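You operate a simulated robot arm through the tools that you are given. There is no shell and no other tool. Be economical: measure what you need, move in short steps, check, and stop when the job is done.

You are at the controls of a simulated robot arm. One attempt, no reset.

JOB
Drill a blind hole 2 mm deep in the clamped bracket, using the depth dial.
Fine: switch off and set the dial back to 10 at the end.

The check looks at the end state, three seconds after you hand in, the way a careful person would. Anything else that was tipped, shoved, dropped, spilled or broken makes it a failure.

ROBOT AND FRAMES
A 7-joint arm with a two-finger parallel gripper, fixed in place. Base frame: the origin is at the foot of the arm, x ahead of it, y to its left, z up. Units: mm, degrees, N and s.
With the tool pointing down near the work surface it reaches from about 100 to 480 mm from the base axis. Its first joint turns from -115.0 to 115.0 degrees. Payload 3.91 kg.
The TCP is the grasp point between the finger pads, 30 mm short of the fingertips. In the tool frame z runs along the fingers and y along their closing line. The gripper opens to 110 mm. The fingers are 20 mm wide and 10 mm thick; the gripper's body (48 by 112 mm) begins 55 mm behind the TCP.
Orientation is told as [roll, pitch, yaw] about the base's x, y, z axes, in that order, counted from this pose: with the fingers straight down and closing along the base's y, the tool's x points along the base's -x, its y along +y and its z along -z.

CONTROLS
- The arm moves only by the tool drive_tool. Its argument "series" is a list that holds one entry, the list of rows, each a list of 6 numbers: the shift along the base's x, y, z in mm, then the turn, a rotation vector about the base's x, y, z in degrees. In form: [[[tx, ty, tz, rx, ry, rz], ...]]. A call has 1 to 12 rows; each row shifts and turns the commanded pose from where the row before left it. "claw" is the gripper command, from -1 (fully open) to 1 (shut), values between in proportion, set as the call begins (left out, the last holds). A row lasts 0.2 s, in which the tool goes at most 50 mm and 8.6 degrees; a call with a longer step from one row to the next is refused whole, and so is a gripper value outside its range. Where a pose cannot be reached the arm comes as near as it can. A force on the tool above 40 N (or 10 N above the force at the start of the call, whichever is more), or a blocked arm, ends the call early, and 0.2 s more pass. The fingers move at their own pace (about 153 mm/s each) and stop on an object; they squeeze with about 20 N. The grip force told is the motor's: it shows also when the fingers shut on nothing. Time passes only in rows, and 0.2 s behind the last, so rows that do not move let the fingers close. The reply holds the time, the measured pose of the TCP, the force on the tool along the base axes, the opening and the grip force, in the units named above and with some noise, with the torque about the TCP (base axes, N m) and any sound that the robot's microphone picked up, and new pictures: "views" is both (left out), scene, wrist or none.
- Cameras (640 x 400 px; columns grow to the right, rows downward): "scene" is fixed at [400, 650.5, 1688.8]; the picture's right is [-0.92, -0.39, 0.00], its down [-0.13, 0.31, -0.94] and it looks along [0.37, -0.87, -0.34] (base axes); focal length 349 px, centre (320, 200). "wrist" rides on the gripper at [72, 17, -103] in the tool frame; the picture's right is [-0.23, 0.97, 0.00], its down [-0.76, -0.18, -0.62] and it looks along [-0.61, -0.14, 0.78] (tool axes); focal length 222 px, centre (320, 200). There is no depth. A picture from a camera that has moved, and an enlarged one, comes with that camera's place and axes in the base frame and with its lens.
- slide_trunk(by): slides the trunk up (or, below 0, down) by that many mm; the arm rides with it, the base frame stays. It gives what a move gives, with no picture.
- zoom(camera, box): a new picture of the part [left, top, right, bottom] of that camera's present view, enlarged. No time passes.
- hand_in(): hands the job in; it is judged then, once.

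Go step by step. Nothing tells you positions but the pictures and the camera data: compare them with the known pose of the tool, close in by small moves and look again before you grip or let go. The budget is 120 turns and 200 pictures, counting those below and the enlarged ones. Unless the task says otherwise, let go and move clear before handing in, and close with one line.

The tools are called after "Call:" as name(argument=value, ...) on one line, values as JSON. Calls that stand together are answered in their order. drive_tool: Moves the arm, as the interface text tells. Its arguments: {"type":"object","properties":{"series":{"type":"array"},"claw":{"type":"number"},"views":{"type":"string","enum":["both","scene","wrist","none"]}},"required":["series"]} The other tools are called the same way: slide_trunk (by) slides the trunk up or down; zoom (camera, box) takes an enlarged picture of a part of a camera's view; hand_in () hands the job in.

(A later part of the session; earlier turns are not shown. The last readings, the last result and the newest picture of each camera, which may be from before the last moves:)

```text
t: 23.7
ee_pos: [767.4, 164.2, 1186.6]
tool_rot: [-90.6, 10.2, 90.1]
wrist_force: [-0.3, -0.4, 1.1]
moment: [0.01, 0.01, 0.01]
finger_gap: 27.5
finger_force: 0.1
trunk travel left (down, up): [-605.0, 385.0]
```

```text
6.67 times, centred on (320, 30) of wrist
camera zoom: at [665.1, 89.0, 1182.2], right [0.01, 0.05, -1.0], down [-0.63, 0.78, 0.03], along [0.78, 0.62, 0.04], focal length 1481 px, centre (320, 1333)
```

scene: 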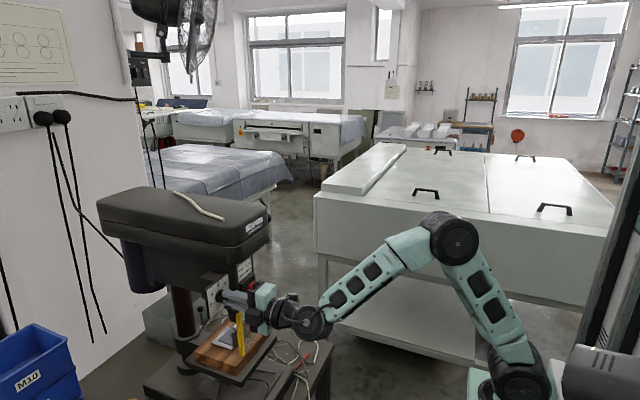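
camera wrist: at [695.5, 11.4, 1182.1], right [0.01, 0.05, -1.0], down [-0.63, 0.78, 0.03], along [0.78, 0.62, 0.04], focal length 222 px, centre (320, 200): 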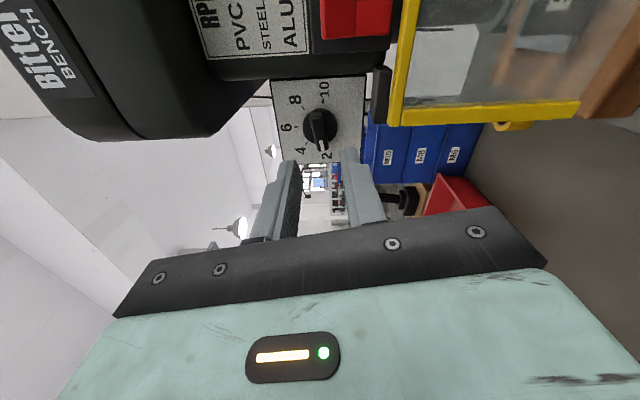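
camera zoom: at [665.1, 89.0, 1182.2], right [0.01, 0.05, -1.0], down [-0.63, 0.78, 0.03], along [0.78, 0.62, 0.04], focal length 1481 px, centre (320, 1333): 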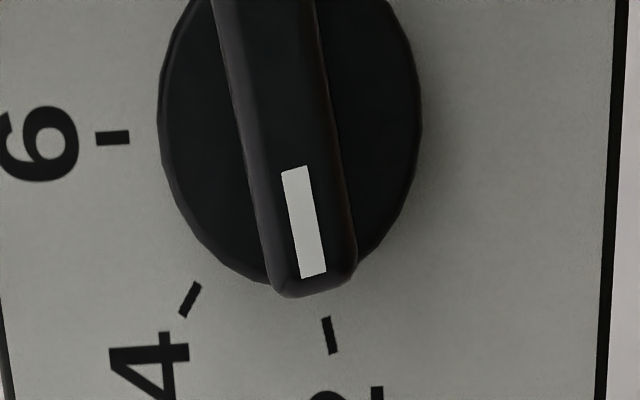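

The pointer lines up with the 2 tick. Next is the switch: I'll roll back to closing along y, shut the fingers and line up on its upper half, which sticks out.

Call:
drive_tool(series=[[[0, -12.85, -0.8, 8.35, 0, 0], [0, -12.85, -0.8, 8.35, 0, 0], [0, -12.85, -0.8, 8.35, 0, 0], [0, -12.85, -0.8, 8.35, 0, 0], [0, -12.85, -0.8, 8.35, 0, 0], [0, -12.85, -0.8, 8.35, 0, 0], [0, -12.85, -0.8, 8.35, 0, 0], [0, -12.85, -0.8, 8.35, 0, 0], [0, -12.85, -0.8, 8.35, 0, 0], [0, -12.85, -0.8, 8.35, 0, 0], [0, -12.85, -0.8, 8.35, 0, 0], [0, -12.85, -0.8, 8.35, 0, 0]]], views="both", claw=1)

Call:
zoom(camera="wrist", box=[250, 20, 410, 220])

Call:
zoom(camera="scene", box=[220, 250, 300, 320])

```text
t: 26.3
ee_pos: [767.7, 7.9, 1178.2]
tool_rot: [128.7, -89.9, -129.3]
wrist_force: [0.2, -0.2, 0.0]
moment: [-0.01, 0.04, 0.0]
finger_gap: 0.0
finger_force: 20.4
trunk travel left (down, up): [-605.0, 385.0]
camera wrist: at [665.9, 26.0, 1106.2], right [0.01, 0.97, 0.23], down [-0.63, -0.17, 0.76], along [0.78, -0.15, 0.61], focal length 222 px, centre (320, 200)
```

scene: 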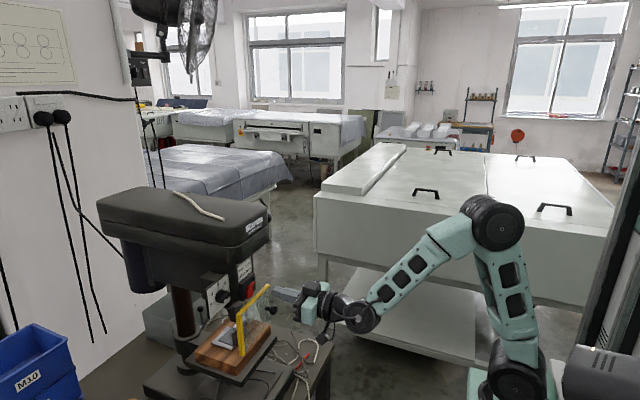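
wrist: 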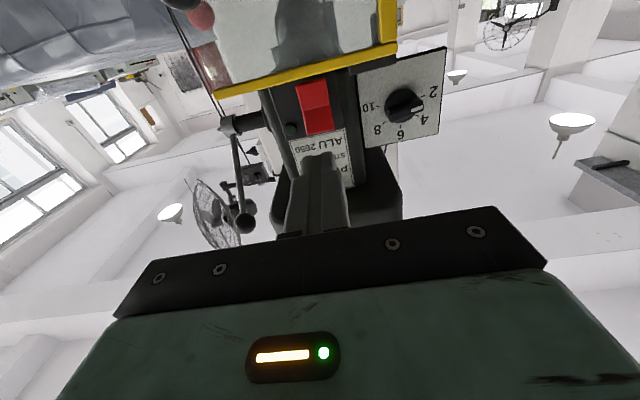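

```text
2.00 times, centred on (330, 120) of wrist
camera zoom: at [665.9, 26.0, 1106.2], right [0.01, 0.97, 0.23], down [-0.63, -0.17, 0.76], along [0.78, -0.15, 0.61], focal length 444 px, centre (300, 360)
```

zoom: 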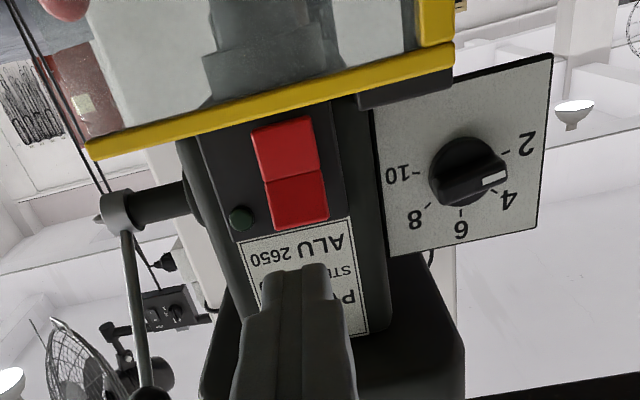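

```text
5.71 times, centred on (260, 285) of scene
camera zoom: at [400.0, 650.5, 1688.8], right [-0.92, -0.39, 0.0], down [-0.13, 0.31, -0.94], along [0.37, -0.87, -0.34], focal length 1993 px, centre (663, -286)
```

zoom: 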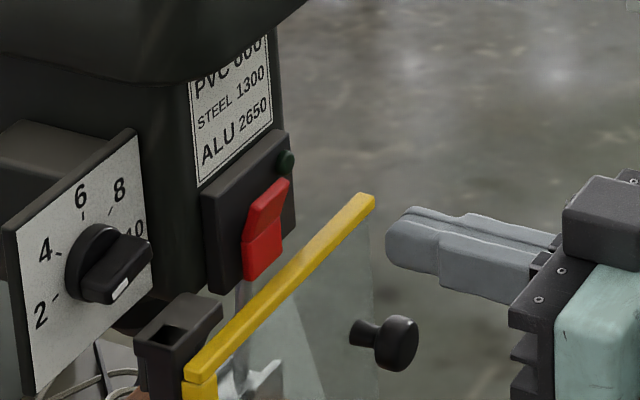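

I'll approach the upper half of the rocker.

Call:
drive_tool(series=[[[10, 0, 0, 0, 0, 0], [10, 0, 0, 0, 0, 0], [10, 0, 0, 0, 0, 0], [10, 0, 0, 0, 0, 0], [8, 0, 0, 0, 0, 0]]], views="both")

Call:
zoom(camera="scene", box=[225, 260, 285, 310])

Call:
zoom(camera="wrist", box=[250, 60, 390, 200])

```text
t: 27.5
ee_pos: [815.2, 10.1, 1177.2]
tool_rot: [-169.2, -90.0, 168.6]
wrist_force: [0.8, 1.0, -0.6]
moment: [-0.03, -0.02, 0.03]
finger_gap: 0.0
finger_force: 20.2
trunk travel left (down, up): [-605.0, 385.0]
camera wrist: at [712.9, 27.0, 1104.3], right [0.01, 0.97, 0.23], down [-0.63, -0.17, 0.76], along [0.78, -0.15, 0.61], focal length 222 px, centre (320, 200)
```

scene: 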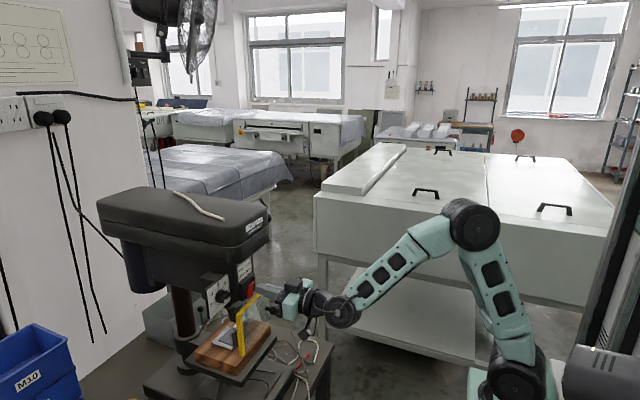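
wrist: 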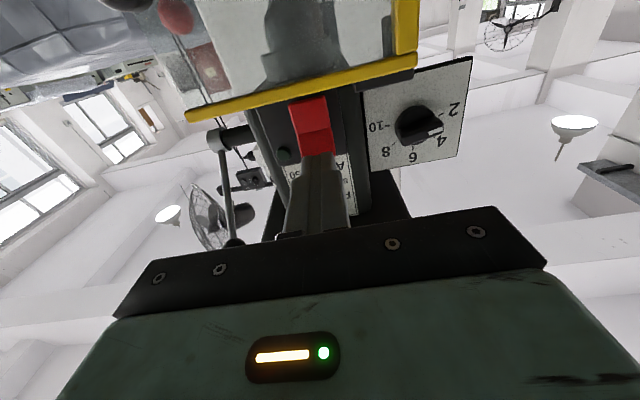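

```text
8.00 times, centred on (255, 285) of scene
camera zoom: at [400.0, 650.5, 1688.8], right [-0.92, -0.39, 0.0], down [-0.13, 0.31, -0.94], along [0.37, -0.87, -0.34], focal length 2791 px, centre (840, -480)
```

zoom: 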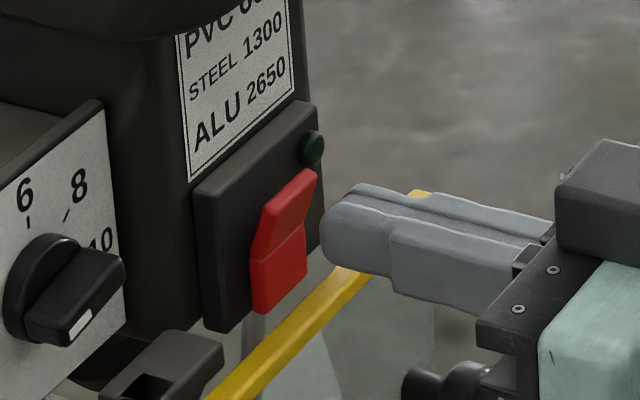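

```text
2.86 times, centred on (320, 130) of wrist
camera zoom: at [712.9, 27.0, 1104.3], right [0.01, 0.97, 0.23], down [-0.63, -0.17, 0.76], along [0.78, -0.15, 0.61], focal length 635 px, centre (320, 400)
```

zoom: 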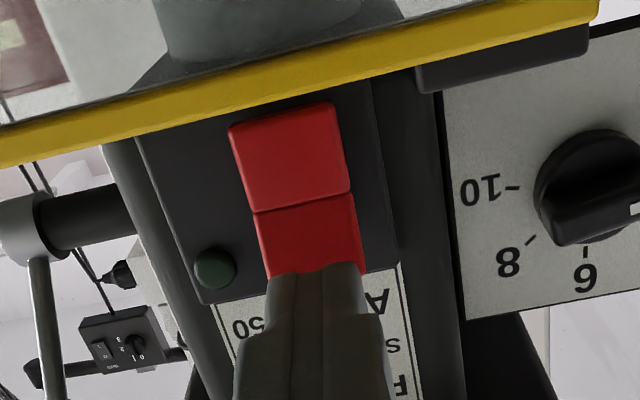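

Call:
drive_tool(series=[[[4, -1, 0, 0, 0, 0], [4, -1, 0, 0, 0, 0], [3, 0, 0, 0, 0, 0], [3, 0, 0, 0, 0, 0], [3, 0, 0, 0, 0, 0]]], views="none")

Call:
zoom(camera="scene", box=[225, 260, 285, 310])

```text
t: 28.7
ee_pos: [831.4, 4.9, 1177.6]
tool_rot: [177.5, -89.8, -178.2]
wrist_force: [-1.0, 0.8, 0.0]
moment: [-0.01, -0.02, -0.01]
finger_gap: 0.0
finger_force: 20.2
trunk travel left (down, up): [-605.0, 385.0]
```

```text
8.00 times, centred on (255, 285) of scene
camera zoom: at [400.0, 650.5, 1688.8], right [-0.92, -0.39, 0.0], down [-0.13, 0.31, -0.94], along [0.37, -0.87, -0.34], focal length 2791 px, centre (840, -480)
```

zoom: 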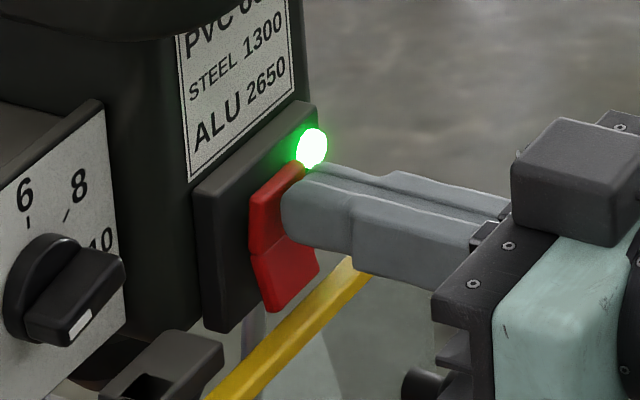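

The green lamp is lit, so the drill is on. I'll back off and move to the feed lever, whose ball is at about (899, -136, 1302), with the fingers shut and the tool rolled so its body is narrow in y.

Call:
drive_tool(series=[[[-30, 0, 0, 0, 0, 0], [-40, 0, 0, 0, 0, 0], [-20, 0, 0, 0, 0, 0]]], views="none")

Call:
drive_tool(series=[[[0, -13, 14.3, -8.2, 0, 0], [0, -13, 14.3, -8.2, 0, 0], [0, -13, 14.3, -8.2, 0, 0], [0, -13, 14.3, -8.2, 0, 0], [0, -13, 14.3, -8.2, 0, 0], [0, -13, 14.3, -8.2, 0, 0], [0, -13, 14.3, -8.2, 0, 0], [0, -13, 14.3, -8.2, 0, 0], [0, -13, 14.3, -8.2, 0, 0], [0, -13, 14.3, -8.2, 0, 0], [0, -13, 14.3, -8, 0, 0]]], views="both")

```text
t: 29.5
ee_pos: [741.6, 5.7, 1176.7]
tool_rot: [140.7, -89.8, -141.3]
wrist_force: [0.2, 1.0, -0.5]
moment: [0.01, 0.03, -0.01]
finger_gap: 0.1
finger_force: 19.9
trunk travel left (down, up): [-605.0, 385.0]
```

```text
t: 31.9
ee_pos: [742.4, -136.6, 1333.7]
tool_rot: [-90.6, 0.1, 90.1]
wrist_force: [0.1, -0.3, 0.1]
moment: [0.01, -0.01, -0.01]
finger_gap: 0.0
finger_force: 19.6
trunk travel left (down, up): [-605.0, 385.0]
camera wrist: at [641.2, -210.3, 1316.4], right [0.01, 0.23, -0.97], down [-0.63, 0.76, 0.17], along [0.78, 0.61, 0.15], focal length 222 px, centre (320, 200)
```

scene: 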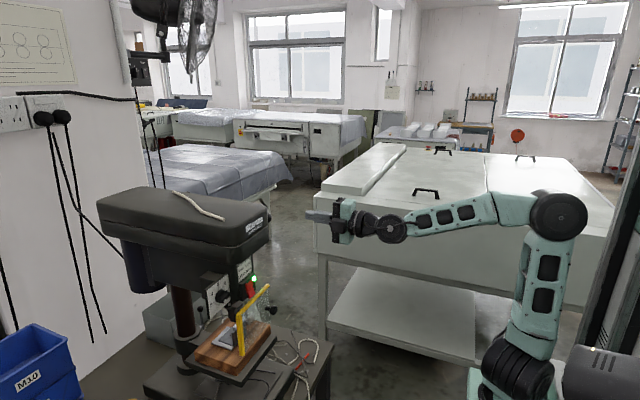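
wrist: 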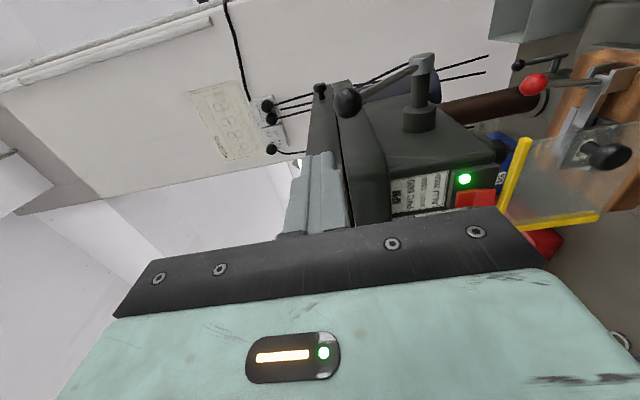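

The ball checks out at about (899, -136, 1305), about 29 mm across. I'll bring the shut fingers over it.

Call:
drive_tool(series=[[[20, 0, 3, 0, 0, 0], [20, 0, 2, 0, 0, 0], [20, 0, 0, 0, 0, 0], [20, 0, 0, 0, 0, 0], [20, 0, 0, 0, 0, 0], [20, 0, 0, 0, 0, 0], [20, 0, 0, 0, 0, 0]]], views="both")

Call:
zoom(camera="wrist", box=[260, 40, 440, 220])

```text
t: 33.5
ee_pos: [834.6, -142.6, 1343.4]
tool_rot: [-90.5, 0.0, 90.1]
wrist_force: [-0.3, 0.2, 0.3]
moment: [-0.02, -0.01, 0.0]
finger_gap: 0.0
finger_force: 20.2
out of reach, approached as far as the arm can: row 5, 6, 7
trunk travel left (down, up): [-605.0, 385.0]
camera wrist: at [732.2, -215.4, 1325.7], right [0.01, 0.23, -0.97], down [-0.63, 0.76, 0.17], along [0.78, 0.61, 0.15], focal length 222 px, centre (320, 200)
```

scene: 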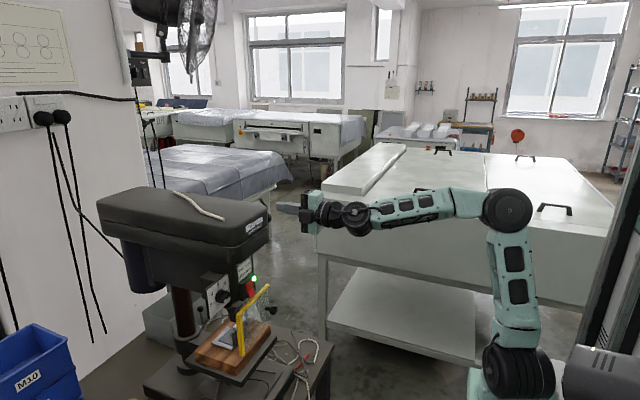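
wrist: 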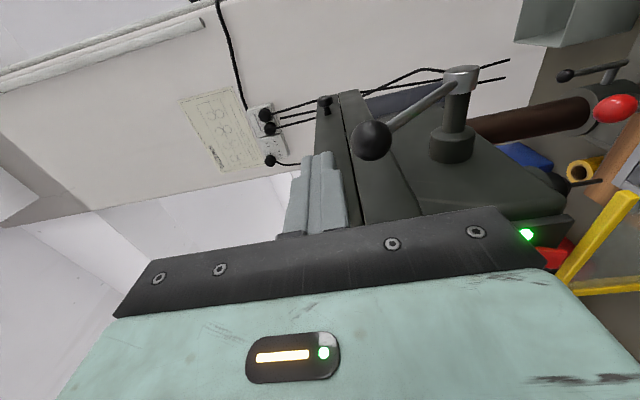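

```text
2.22 times, centred on (350, 130) of wrist
camera zoom: at [732.2, -215.4, 1325.7], right [0.01, 0.23, -0.97], down [-0.63, 0.76, 0.17], along [0.78, 0.61, 0.15], focal length 494 px, centre (253, 356)
```

zoom: 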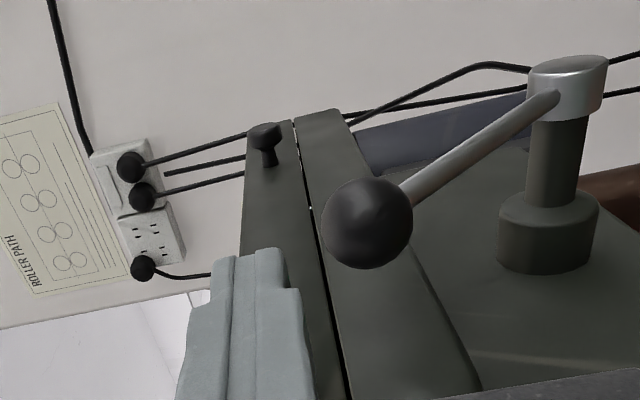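

I've reached the limit of the extension at this height. I'll raise the trunk 120 mm and bring the tool back down to level.

Call:
slide_trunk(by=120)

Call:
drive_tool(series=[[[-4, 1, -20, 0, 0, 0], [0, 1, -20, 0, 0, 0], [0, 1, -20, 0, 0, 0], [0, 1, -20, 0, 0, 0], [0, 1, -20, 0, 0, 0], [0, 1, -20, 0, 0, 0]]], views="none")

```text
t: 35.0
ee_pos: [833.9, -142.3, 1463.6]
tool_rot: [-90.5, 0.1, 90.1]
wrist_force: [0.1, -0.3, 0.5]
moment: [0.0, 0.02, 0.03]
finger_gap: 0.0
finger_force: 20.5
trunk travel left (down, up): [-725.0, 265.0]
```

```text
t: 36.4
ee_pos: [797.8, -126.5, 1369.5]
tool_rot: [-90.4, 0.1, 89.7]
wrist_force: [0.5, 0.1, 0.8]
moment: [-0.01, -0.02, 0.04]
finger_gap: 0.0
finger_force: 19.6
out of reach, approached as far as the arm can: row 2, 3, 4, 5, 6
trunk travel left (down, up): [-725.0, 265.0]
```

Call:
drive_tool(series=[[[0, 0, 0, 0, 0, 0]]], views="scene")

```text
t: 36.8
ee_pos: [799.1, -126.1, 1368.4]
tool_rot: [-90.4, 0.0, 89.7]
wrist_force: [-1.1, 0.1, -0.5]
moment: [0.01, -0.03, -0.03]
finger_gap: 0.0
finger_force: 20.3
trunk travel left (down, up): [-725.0, 265.0]
```

scene: 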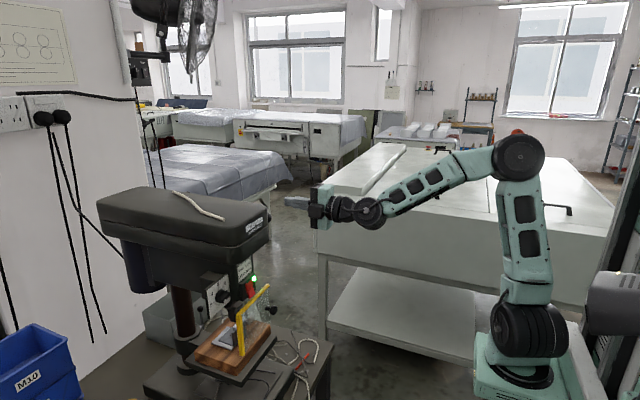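

Call:
drive_tool(series=[[[10, 0, 0, 0, 0, 0], [10, 0, 0, 0, 0, 0]]], views="none")

Call:
drive_tool(series=[[[0, 0, 20, 0, 0, 0], [0, 0, 10, 0, 0, 0]]], views="none")

```text
t: 37.4
ee_pos: [803.0, -125.4, 1374.0]
tool_rot: [-90.4, 0.0, 89.9]
wrist_force: [0.9, 0.8, 0.0]
moment: [-0.01, 0.0, 0.0]
finger_gap: 0.2
finger_force: 19.5
out of reach, approached as far as the arm can: row 1, 2
trunk travel left (down, up): [-725.0, 265.0]
```

```text
t: 38.0
ee_pos: [803.0, -124.4, 1405.7]
tool_rot: [-90.6, 0.0, 90.1]
wrist_force: [0.1, 0.5, -0.1]
moment: [-0.03, 0.0, 0.02]
finger_gap: 0.0
finger_force: 20.1
trunk travel left (down, up): [-725.0, 265.0]
```

Moves are relative to the achieved pose, and the rolled wrist is what limits me here. I'll roll back to closing along y.

Call:
drive_tool(series=[[[-2, -1.5, 0, 8.2, 0, 0], [-2, -1.5, 0, 8.2, 0, 0], [-2, -1.5, 0, 8.2, 0, 0], [-2, -1.5, 0, 8.2, 0, 0], [-2, -1.5, 0, 8.2, 0, 0], [-2, -1.5, 0, 8.2, 0, 0], [-2, -1.5, 0, 8.2, 0, 0], [-2, -1.5, 0, 8.2, 0, 0], [0, -1.5, 0, 8.2, 0, 0], [0, -1.5, 0, 8.2, 0, 0], [0, -1.5, 0, 8, 0, 0]]], views="none")

Call:
drive_tool(series=[[[10, 0, -15, 0, 0, 0], [10, 0, -15, 0, 0, 0], [10, 0, -15, 0, 0, 0], [10, 0, -15, 0, 0, 0]]], views="both")

```text
t: 40.4
ee_pos: [786.6, -143.4, 1405.0]
tool_rot: [119.5, -89.9, -120.0]
wrist_force: [0.1, -0.4, -0.3]
moment: [0.0, 0.02, 0.0]
finger_gap: 0.1
finger_force: 19.8
trunk travel left (down, up): [-725.0, 265.0]
```

```text
t: 41.4
ee_pos: [805.8, -137.8, 1373.3]
tool_rot: [8.5, -89.8, -9.6]
wrist_force: [-0.2, 0.6, 0.3]
moment: [0.02, 0.0, 0.02]
finger_gap: 0.0
finger_force: 19.5
out of reach, approached as far as the arm can: row 3, 4
trunk travel left (down, up): [-725.0, 265.0]
camera wrist: at [703.3, -119.8, 1301.9], right [0.02, 0.97, 0.23], down [-0.62, -0.17, 0.76], along [0.78, -0.16, 0.6], focal length 222 px, centre (320, 200)
```

scene: 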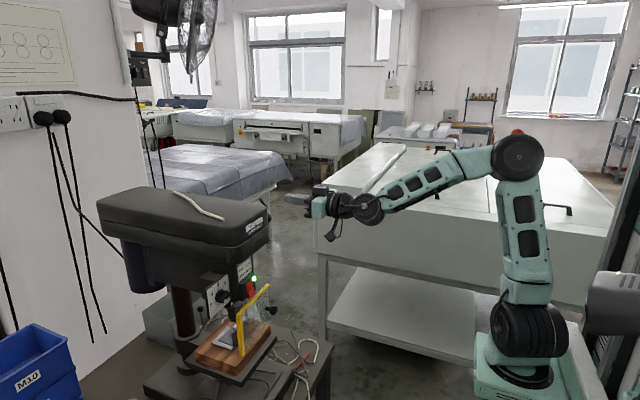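
wrist: 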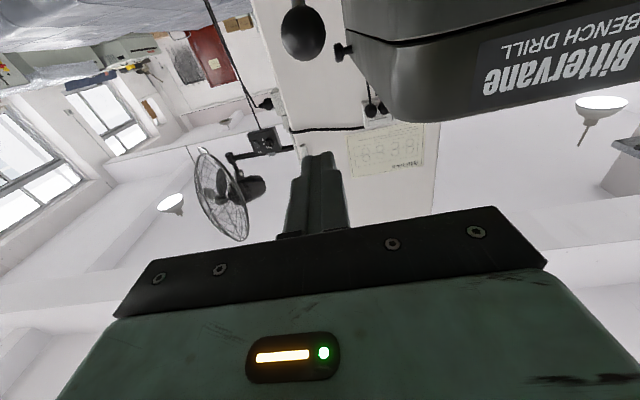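

The limit shows up with the arm nearly planar, so I'll yaw the tool toward +y, which also moves its body away from the belt cover, and see if that frees the reach.

Call:
drive_tool(series=[[[-5, -4, 0, 0, 0, 8.4], [-5, -4, 0, 0, 0, 8.4], [0, -4, 0, 0, 0, 8.4]]], views="none")

Call:
drive_tool(series=[[[10, 0, -10, 0, 0, 0], [10, 0, -10, 0, 0, 0], [10, 0, -5, 0, 0, 0]]], views="scene")

```text
t: 42.2
ee_pos: [769.5, 10.5, 1478.4]
tool_rot: [0.1, -88.4, 22.0]
wrist_force: [0.4, -2.2, -0.3]
moment: [-0.01, 0.0, 0.05]
finger_gap: 0.0
finger_force: 20.3
out of reach, approached as far as the arm can: row 1, 2, 3
trunk travel left (down, up): [-725.0, 265.0]
```

```text
t: 43.0
ee_pos: [788.2, 20.1, 1463.6]
tool_rot: [-0.7, -88.2, 22.5]
wrist_force: [0.3, 0.0, 0.3]
moment: [0.0, 0.01, -0.01]
finger_gap: 0.1
finger_force: 20.1
out of reach, approached as far as the arm can: row 2, 3
trunk travel left (down, up): [-725.0, 265.0]
```

scene: 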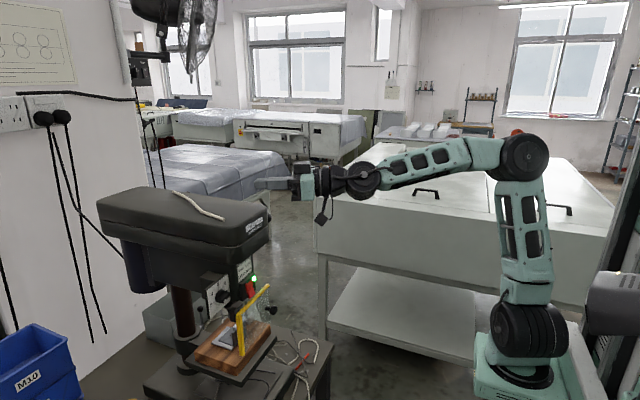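

Positive yaw makes it worse, so the wrist limit is on that side. I'll retreat and yaw the other way.

Call:
drive_tool(series=[[[-20, -5, 0, 0, 0, -8.4], [-20, -15, 0, 0, 0, -8.4], [0, -25, 0, 0, 0, -8.4], [0, -25, 0, 0, 0, -8.4], [0, -25, 0, 0, 0, -8.4], [0, -25, 0, 0, 0, 0], [0, -25, 0, 0, 0, 0]]], views="none")

Call:
drive_tool(series=[[[0, 0, -20, 0, 0, 0], [0, 0, -20, 0, 0, 0], [0, 0, -20, 0, 0, 0], [0, 0, -20, 0, 0, 0], [0, 0, -20, 0, 0, 0]]], views="both")

```text
t: 44.6
ee_pos: [747.9, -126.0, 1463.1]
tool_rot: [-0.5, -88.4, -19.4]
wrist_force: [-0.2, 0.9, -0.1]
moment: [0.03, 0.01, -0.01]
finger_gap: 0.0
finger_force: 20.3
trunk travel left (down, up): [-725.0, 265.0]
```

```text
t: 45.8
ee_pos: [747.7, -124.4, 1360.7]
tool_rot: [0.4, -88.6, -20.3]
wrist_force: [-0.1, 0.8, -0.4]
moment: [0.03, -0.03, 0.06]
finger_gap: 0.2
finger_force: 20.2
trunk travel left (down, up): [-725.0, 265.0]
camera wrist: at [655.5, -74.0, 1291.6], right [0.34, 0.91, 0.23], down [-0.63, 0.04, 0.78], along [0.7, -0.41, 0.59], focal length 222 px, centre (320, 200)
```

scene: 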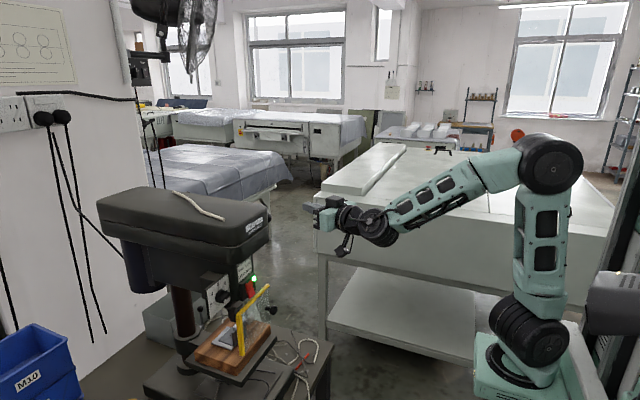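
wrist: 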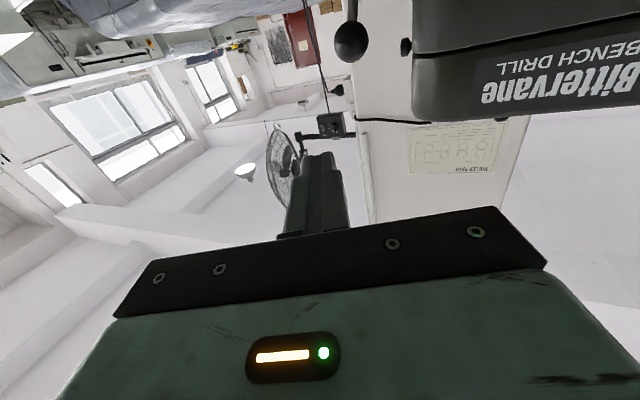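

That works, but I need the body narrow beside the belt cover, so I'll roll -90° about the tool axis.

Call:
drive_tool(series=[[[0, 0, -2, -7.7, 2.8, 0], [0, 0, -2, -7.7, 2.8, 0], [0, 0, -2, -7.7, 2.8, 0], [0, 0, -2, -7.7, 2.8, 0], [0, 0, -2, -7.7, 2.8, 0], [0, 0, -2, -7.7, 2.8, 0], [0, 0, -2, -7.7, 2.8, 0], [0, 0, -2, -7.7, 2.8, 0], [0, 0, -2, -7.7, 2.8, 0], [0, 0, -2, -7.7, 2.8, 0], [0, 0, -2, -7.5, 2.7, 0]]], views="none")

Call:
drive_tool(series=[[[20, -2, 0, 0, 0, 0], [20, -2, 0, 0, 0, 0], [20, 0, 0, 0, 0, 0], [20, 0, 0, 0, 0, 0]]], views="both")

```text
t: 48.2
ee_pos: [748.6, -126.3, 1340.3]
tool_rot: [-90.0, 0.0, 68.4]
wrist_force: [-1.1, -0.1, 0.2]
moment: [0.0, 0.01, -0.01]
finger_gap: 0.0
finger_force: 20.2
trunk travel left (down, up): [-725.0, 265.0]
```

```text
t: 49.2
ee_pos: [827.5, -130.6, 1339.6]
tool_rot: [-90.0, -0.1, 68.5]
wrist_force: [0.3, 0.5, 0.8]
moment: [0.0, 0.02, 0.0]
finger_gap: 0.3
finger_force: 19.9
trunk travel left (down, up): [-725.0, 265.0]
camera wrist: at [705.9, -160.6, 1322.7], right [0.08, 0.21, -0.97], down [-0.3, 0.94, 0.18], along [0.95, 0.28, 0.14], focal length 222 px, centre (320, 200)
```

scene: 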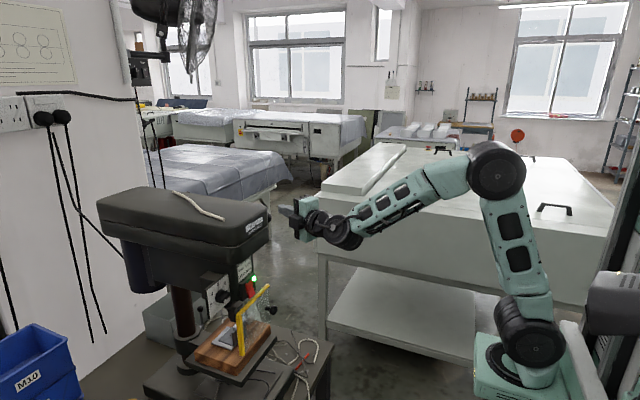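
wrist: 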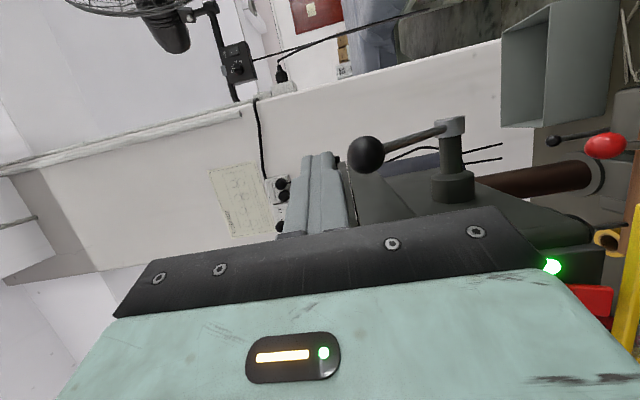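

The reach is free now and the ball reads (899, -136, 1304) again. I'll move over it.

Call:
drive_tool(series=[[[15, 0.5, 0, 0, 0, 0], [15, 0.5, 0, 0, 0, 0], [12, 0.5, -2, 0, 0, 0], [9, 0.5, -3, 0, 0, 0]]], views="wrist")

Call:
zoom(camera="wrist", box=[260, 60, 440, 240])

Call:
zoom(camera="scene", box=[200, 170, 360, 270])

```text
t: 50.2
ee_pos: [877.9, -128.8, 1335.0]
tool_rot: [-89.9, -0.1, 68.5]
wrist_force: [-0.7, 1.0, -0.7]
moment: [-0.03, -0.02, 0.0]
finger_gap: 0.0
finger_force: 20.1
trunk travel left (down, up): [-725.0, 265.0]
camera wrist: at [755.9, -159.6, 1318.0], right [0.08, 0.21, -0.97], down [-0.3, 0.94, 0.18], along [0.95, 0.28, 0.14], focal length 222 px, centre (320, 200)
```

wrist: 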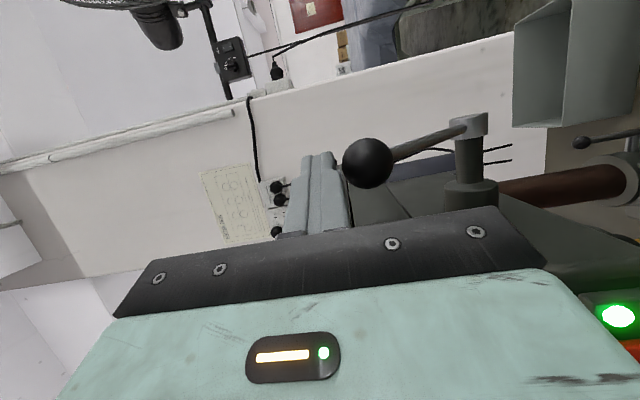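

```text
2.22 times, centred on (350, 150) of wrist
camera zoom: at [755.9, -159.6, 1318.0], right [0.08, 0.21, -0.97], down [-0.3, 0.94, 0.18], along [0.95, 0.28, 0.14], focal length 494 px, centre (253, 311)
```

zoom: 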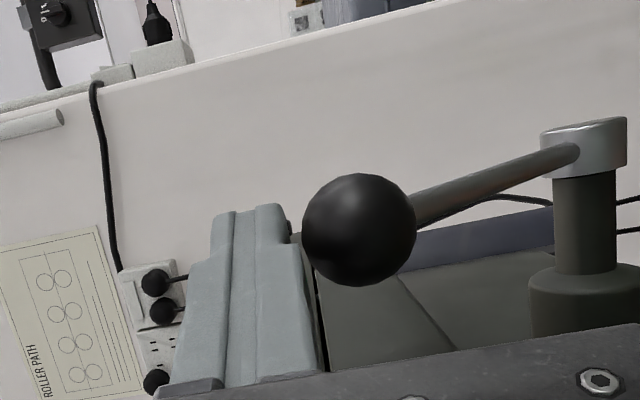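

```text
4.00 times, centred on (280, 220) of scene
camera zoom: at [400.0, 650.5, 1688.8], right [-0.92, -0.39, 0.0], down [-0.13, 0.31, -0.94], along [0.37, -0.87, -0.34], focal length 1395 px, centre (480, 120)
```

zoom: 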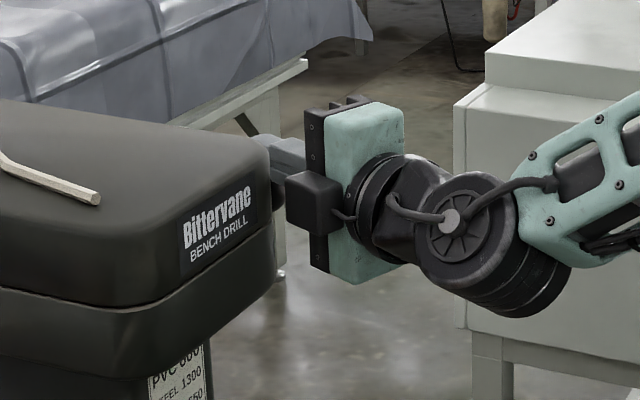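

The fingers are just above the ball. I'll start pressing the lever along its arc.

Call:
drive_tool(series=[[[0, 0, -6.5, 0, 0, 0], [-4, 0, -4, 0, 0, 0], [-4.3, 0, -3.7, 0, 0, 0], [-4.5, 0, -5, 0, 0, 0], [-4.6, 0, -4.9, 0, 0, 0]]], views="wrist")

Call:
zoom(camera="scene", box=[200, 280, 280, 350])

```text
t: 51.4
ee_pos: [859.9, -128.2, 1313.0]
tool_rot: [-90.1, 0.1, 68.6]
wrist_force: [-7.5, 0.9, 7.9]
moment: [-0.1, -0.11, -0.05]
finger_gap: 0.0
finger_force: 20.2
trunk travel left (down, up): [-725.0, 265.0]
camera wrist: at [738.2, -159.0, 1296.0], right [0.09, 0.21, -0.97], down [-0.3, 0.94, 0.18], along [0.95, 0.28, 0.14], focal length 222 px, centre (320, 200)
```

wrist: 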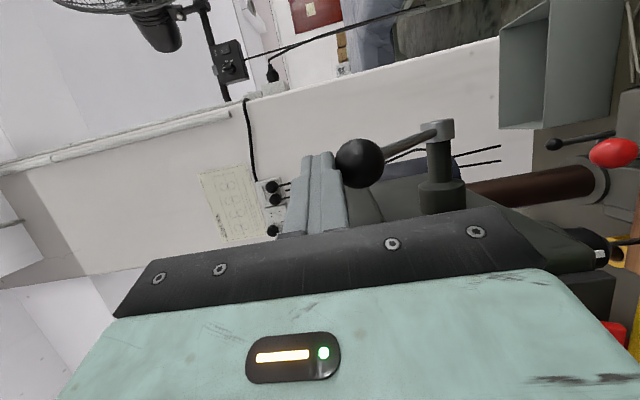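

```text
5.71 times, centred on (240, 315) of scene
camera zoom: at [400.0, 650.5, 1688.8], right [-0.92, -0.39, 0.0], down [-0.13, 0.31, -0.94], along [0.37, -0.87, -0.34], focal length 1993 px, centre (777, -457)
```

zoom: 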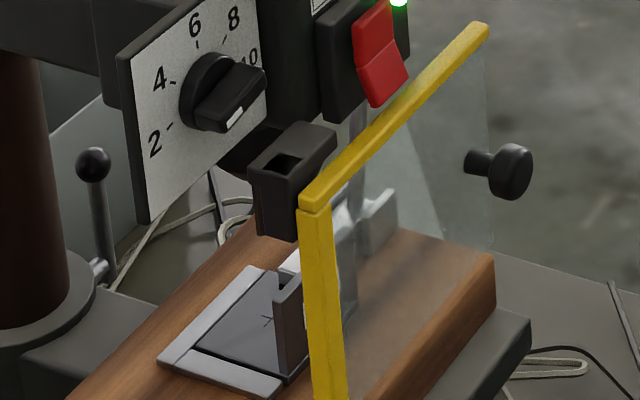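

The spring load is light and the lever moves with me. I'll keep following the arc.

Call:
drive_tool(series=[[[-5, 0, -5, 0, 0, 0], [-4.5, 0, -5.5, 0, 0, 0], [-4, 0, -5.7, 0, 0, 0], [-3.8, 0, -5.7, 0, 0, 0], [-3.3, 0, -6, 0, 0, 0], [-3.1, 0, -6, 0, 0, 0], [-2.8, 0, -6.2, 0, 0, 0], [-2.5, 0, -6.2, 0, 0, 0]]], views="wrist")

Call:
zoom(camera="scene", box=[200, 280, 280, 350])

```text
t: 53.2
ee_pos: [832.2, -126.9, 1265.2]
tool_rot: [-90.0, -0.1, 68.4]
wrist_force: [-2.3, 0.4, 3.6]
moment: [0.02, 0.01, -0.03]
finger_gap: 0.0
finger_force: 19.9
trunk travel left (down, up): [-725.0, 265.0]
camera wrist: at [709.8, -159.0, 1248.9], right [0.08, 0.21, -0.97], down [-0.3, 0.94, 0.18], along [0.95, 0.28, 0.14], focal length 222 px, centre (320, 200)
```

wrist: 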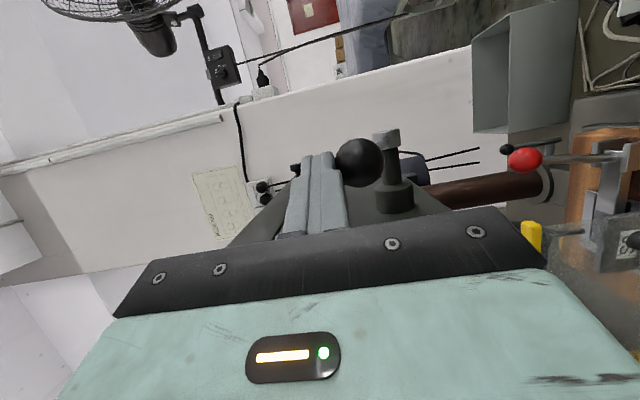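

```text
5.71 times, centred on (240, 315) of scene
camera zoom: at [400.0, 650.5, 1688.8], right [-0.92, -0.39, 0.0], down [-0.13, 0.31, -0.94], along [0.37, -0.87, -0.34], focal length 1993 px, centre (777, -457)
```

zoom: 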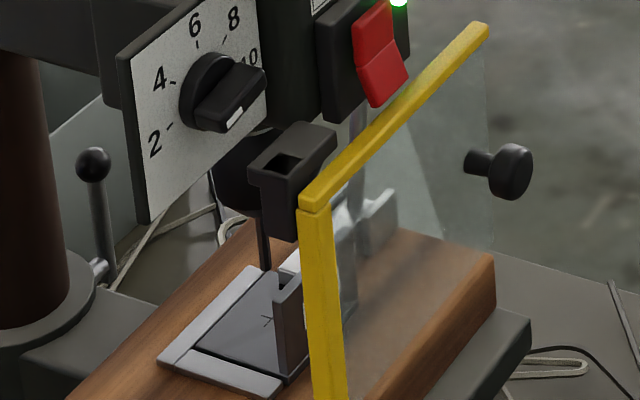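

The chuck and bit are coming down towards the cross mark. I'll continue in smaller steps.

Call:
drive_tool(series=[[[-2.2, 0, -6.4, 0, 0, 0], [-2, 0, -6.5, 0, 0, 0], [-1.6, 0, -6.6, 0, 0, 0], [-1.4, 0, -6.6, 0, 0, 0]]], views="none")

Call:
zoom(camera="scene", box=[210, 300, 260, 345])

```text
t: 54.2
ee_pos: [825.1, -130.8, 1239.5]
tool_rot: [-90.0, -0.1, 68.3]
wrist_force: [-1.2, -0.5, 1.1]
moment: [-0.04, -0.05, -0.04]
finger_gap: 0.1
finger_force: 20.0
trunk travel left (down, up): [-725.0, 265.0]
```

```text
8.89 times, centred on (235, 322) of scene
camera zoom: at [400.0, 650.5, 1688.8], right [-0.92, -0.39, 0.0], down [-0.13, 0.31, -0.94], along [0.37, -0.87, -0.34], focal length 3101 px, centre (1076, -889)
```

zoom: 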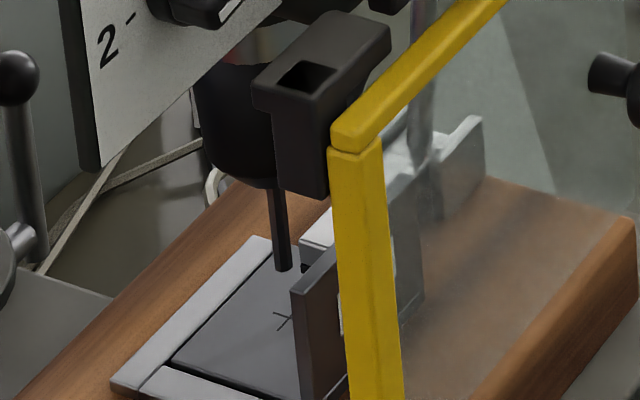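

There's about 18 mm left to the surface. To stay clear of the arm's low-height limit, I'll finish the downward push with trunk slides.

Call:
slide_trunk(by=-13)

Call:
slide_trunk(by=-13)

Call:
zoom(camera="scene", box=[210, 300, 260, 345])

Call:
zoom(camera="wrist", box=[260, 60, 440, 240])

```text
t: 54.8
ee_pos: [825.9, -128.7, 1226.3]
tool_rot: [-90.0, -0.1, 68.5]
wrist_force: [-0.4, -0.3, 2.2]
moment: [-0.01, -0.01, -0.03]
finger_gap: 0.0
finger_force: 19.3
trunk travel left (down, up): [-712.0, 278.0]
```

```text
t: 55.4
ee_pos: [826.4, -129.0, 1213.4]
tool_rot: [-90.1, -0.1, 68.5]
wrist_force: [0.0, -0.9, 1.6]
moment: [-0.02, -0.04, 0.0]
finger_gap: 0.2
finger_force: 19.8
trunk travel left (down, up): [-699.0, 291.0]
```

```text
8.89 times, centred on (235, 322) of scene
camera zoom: at [400.0, 650.5, 1688.8], right [-0.92, -0.39, 0.0], down [-0.13, 0.31, -0.94], along [0.37, -0.87, -0.34], focal length 3101 px, centre (1076, -889)
```

zoom: 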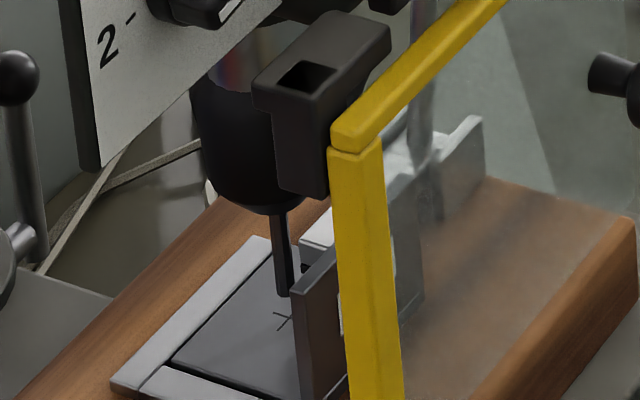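

```text
2.22 times, centred on (350, 150) of wrist
camera zoom: at [703.9, -159.7, 1196.6], right [0.08, 0.21, -0.97], down [-0.3, 0.94, 0.18], along [0.95, 0.28, 0.14], focal length 494 px, centre (253, 311)
```

zoom: 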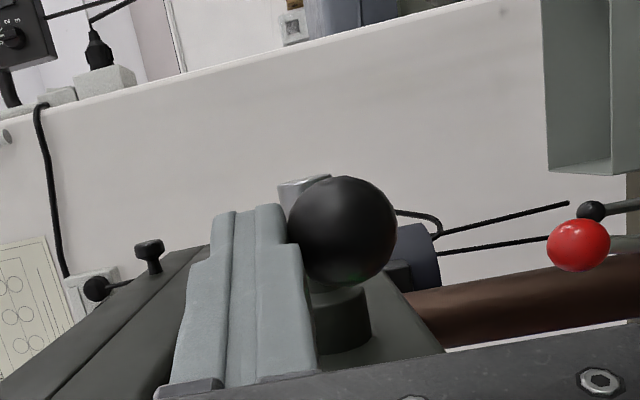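

Call:
slide_trunk(by=-13)

Call:
slide_trunk(by=-6)

Call:
zoom(camera="scene", box=[210, 300, 260, 345])

```text
t: 56.0
ee_pos: [826.6, -128.9, 1201.3]
tool_rot: [-90.0, 0.0, 68.6]
wrist_force: [-1.1, 0.2, 0.9]
moment: [0.01, -0.07, -0.01]
finger_gap: 0.0
finger_force: 19.7
trunk travel left (down, up): [-686.0, 304.0]
```

```text
t: 56.5
ee_pos: [826.7, -130.2, 1194.8]
tool_rot: [-90.1, 0.0, 68.6]
wrist_force: [2.1, 0.6, 2.2]
moment: [0.0, -0.06, -0.01]
finger_gap: 0.4
finger_force: 20.0
trunk travel left (down, up): [-680.0, 310.0]
```

```text
8.89 times, centred on (235, 322) of scene
camera zoom: at [400.0, 650.5, 1688.8], right [-0.92, -0.39, 0.0], down [-0.13, 0.31, -0.94], along [0.37, -0.87, -0.34], focal length 3101 px, centre (1076, -889)
```

zoom: 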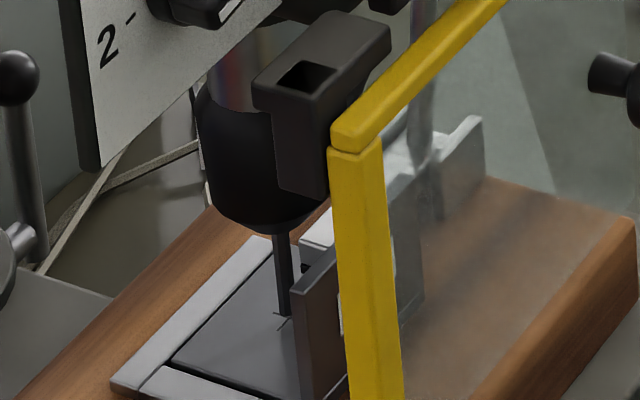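

The bit tip is almost at the mark, so I'll use finer slides now and watch the force.

Call:
slide_trunk(by=-4)

Call:
slide_trunk(by=-4)

Call:
slide_trunk(by=-4)

Call:
zoom(camera="scene", box=[210, 300, 260, 345])

```text
t: 57.1
ee_pos: [826.3, -128.8, 1190.3]
tool_rot: [-89.9, -0.1, 68.4]
wrist_force: [2.8, 0.3, 1.9]
moment: [-0.01, -0.09, 0.04]
finger_gap: 0.0
finger_force: 20.2
trunk travel left (down, up): [-676.0, 314.0]
```

```text
t: 57.6
ee_pos: [826.7, -129.1, 1188.9]
tool_rot: [-90.2, 0.0, 68.5]
wrist_force: [4.6, 0.0, 11.4]
moment: [-0.02, -0.3, 0.03]
finger_gap: 0.0
finger_force: 19.9
trunk travel left (down, up): [-672.0, 318.0]
```

```text
t: 58.1
ee_pos: [826.3, -128.4, 1185.6]
tool_rot: [-90.5, -0.2, 68.5]
wrist_force: [9.1, 0.1, 25.0]
moment: [-0.17, -0.7, 0.04]
finger_gap: 0.1
finger_force: 19.9
trunk travel left (down, up): [-668.0, 322.0]
```

```text
8.89 times, centred on (235, 322) of scene
camera zoom: at [400.0, 650.5, 1688.8], right [-0.92, -0.39, 0.0], down [-0.13, 0.31, -0.94], along [0.37, -0.87, -0.34], focal length 3101 px, centre (1076, -889)
```

zoom: 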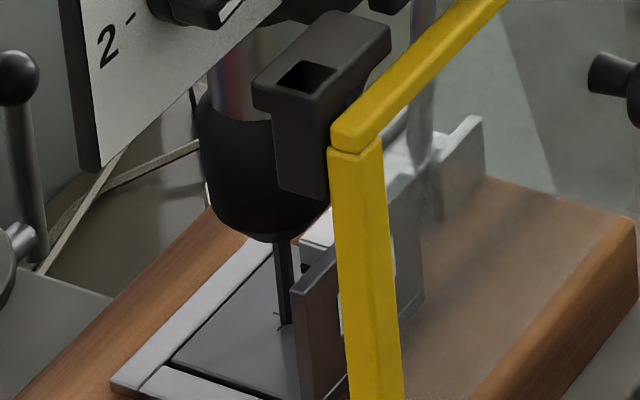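

It's now cutting, with about 25 N of load. I'll dwell to let the feed progress.

Call:
drive_tool(series=[[[0, 0, 0, 0, 0, 0], [0, 0, 0, 0, 0, 0], [0, 0, 0, 0, 0, 0], [0, 0, 0, 0, 0, 0]]], views="none")

Call:
slide_trunk(by=-2)

Call:
drive_tool(series=[[[0, 0, 0, 0, 0, 0], [0, 0, 0, 0, 0, 0], [0, 0, 0, 0, 0, 0]]], views="none")

```text
t: 59.1
ee_pos: [824.8, -129.0, 1185.5]
tool_rot: [-90.3, -0.2, 68.4]
wrist_force: [4.4, 0.8, 28.3]
moment: [-0.16, -0.77, 0.02]
finger_gap: 0.3
finger_force: 20.1
trunk travel left (down, up): [-668.0, 322.0]
```

```text
t: 59.7
ee_pos: [824.7, -128.6, 1185.3]
tool_rot: [-90.6, -0.2, 68.5]
wrist_force: [2.8, 0.6, 33.1]
moment: [-0.21, -0.9, 0.04]
finger_gap: 0.1
finger_force: 20.5
trunk travel left (down, up): [-666.0, 324.0]
```

```text
t: 60.5
ee_pos: [826.0, -128.9, 1184.6]
tool_rot: [-90.6, -0.1, 68.4]
wrist_force: [1.2, 0.7, 33.7]
moment: [-0.18, -0.88, 0.04]
finger_gap: 0.2
finger_force: 20.3
trunk travel left (down, up): [-666.0, 324.0]
```

Call:
slide_trunk(by=-2)

Call:
drive_tool(series=[[[0, 0, 0, 0, 0, 0], [0, 0, 0, 0, 0, 0], [0, 0, 0, 0, 0, 0], [0, 0, 0, 0, 0, 0], [0, 0, 0, 0, 0, 0]]], views="none")

Call:
zoom(camera="scene", box=[210, 300, 260, 345])

```text
t: 61.0
ee_pos: [826.1, -129.2, 1184.9]
tool_rot: [-90.7, -0.3, 68.3]
wrist_force: [1.0, 1.4, 37.9]
moment: [-0.24, -0.98, 0.01]
finger_gap: 0.0
finger_force: 20.4
trunk travel left (down, up): [-664.0, 326.0]
```

```text
t: 62.2
ee_pos: [825.2, -129.2, 1185.2]
tool_rot: [-90.8, -0.3, 68.4]
wrist_force: [-0.5, 1.1, 39.2]
moment: [-0.23, -0.98, 0.04]
finger_gap: 0.0
finger_force: 20.4
trunk travel left (down, up): [-664.0, 326.0]
```

```text
8.89 times, centred on (235, 322) of scene
camera zoom: at [400.0, 650.5, 1688.8], right [-0.92, -0.39, 0.0], down [-0.13, 0.31, -0.94], along [0.37, -0.87, -0.34], focal length 3101 px, centre (1076, -889)
```

zoom: 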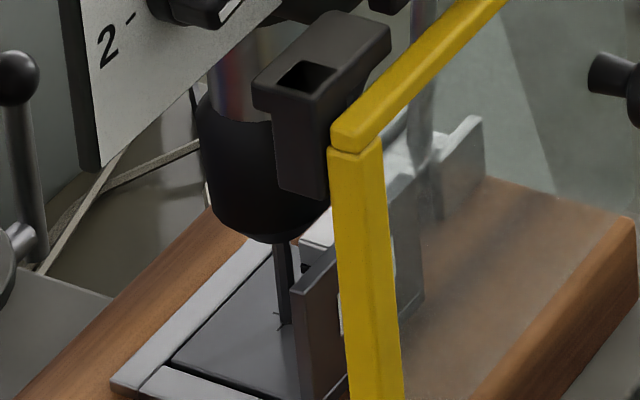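

The position holds at 1185 while the force climbs, so that's the depth stop. I'll let the lever back up slowly along the same path.

Call:
slide_trunk(by=30)

Call:
slide_trunk(by=31)

Call:
drive_tool(series=[[[1.4, 0, 6.6, 0, 0, 0], [1.6, 0, 6.6, 0, 0, 0], [2, 0, 6.5, 0, 0, 0], [2.2, 0, 6.4, 0, 0, 0], [2.5, 0, 6.2, 0, 0, 0], [2.8, 0, 6.2, 0, 0, 0], [3.1, 0, 6, 0, 0, 0], [3.3, 0, 6, 0, 0, 0], [3.8, 0, 5.7, 0, 0, 0], [4, 0, 5.7, 0, 0, 0], [4.5, 0, 5.5, 0, 0, 0], [5, 0, 5, 0, 0, 0]]], views="wrist")

Call:
zoom(camera="scene", box=[210, 300, 260, 345])

```text
t: 62.9
ee_pos: [825.3, -128.8, 1207.9]
tool_rot: [-89.7, 0.0, 68.5]
wrist_force: [-1.9, -1.3, 1.8]
moment: [-0.02, 0.01, 0.01]
finger_gap: 0.0
finger_force: 20.3
trunk travel left (down, up): [-694.0, 296.0]
```

```text
t: 63.7
ee_pos: [825.2, -129.8, 1241.2]
tool_rot: [-89.9, -0.1, 68.4]
wrist_force: [-2.7, 0.7, 2.4]
moment: [-0.03, -0.06, -0.04]
finger_gap: 0.0
finger_force: 20.1
trunk travel left (down, up): [-725.0, 265.0]
```

```text
t: 66.3
ee_pos: [862.0, -129.4, 1311.5]
tool_rot: [-90.1, -0.1, 68.5]
wrist_force: [-2.9, 1.5, 5.0]
moment: [-0.04, 0.0, 0.03]
finger_gap: 0.0
finger_force: 20.2
trunk travel left (down, up): [-725.0, 265.0]
camera wrist: at [740.1, -159.9, 1295.2], right [0.09, 0.21, -0.97], down [-0.3, 0.94, 0.18], along [0.95, 0.28, 0.14], focal length 222 px, centre (320, 200)
```

wrist: 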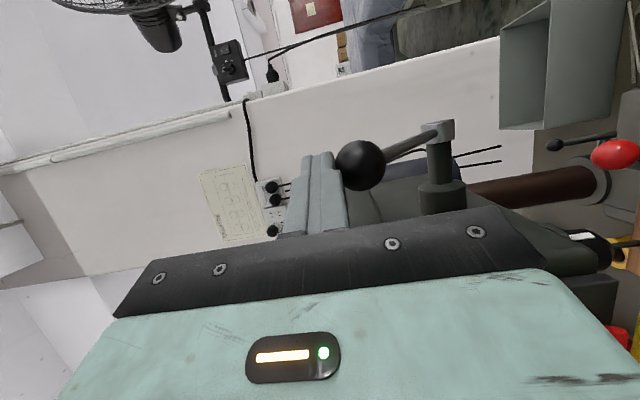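

```text
8.89 times, centred on (235, 322) of scene
camera zoom: at [400.0, 650.5, 1688.8], right [-0.92, -0.39, 0.0], down [-0.13, 0.31, -0.94], along [0.37, -0.87, -0.34], focal length 3101 px, centre (1076, -889)
```

zoom: 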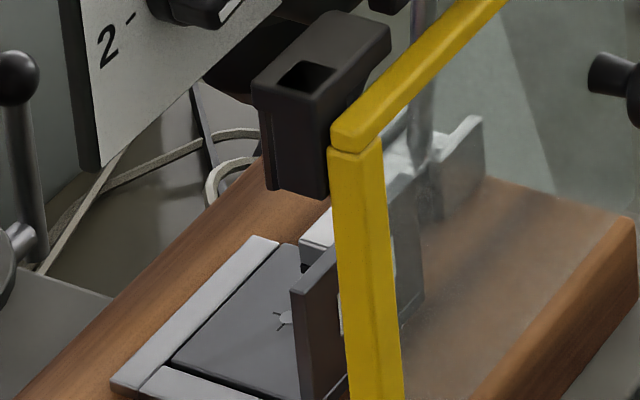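

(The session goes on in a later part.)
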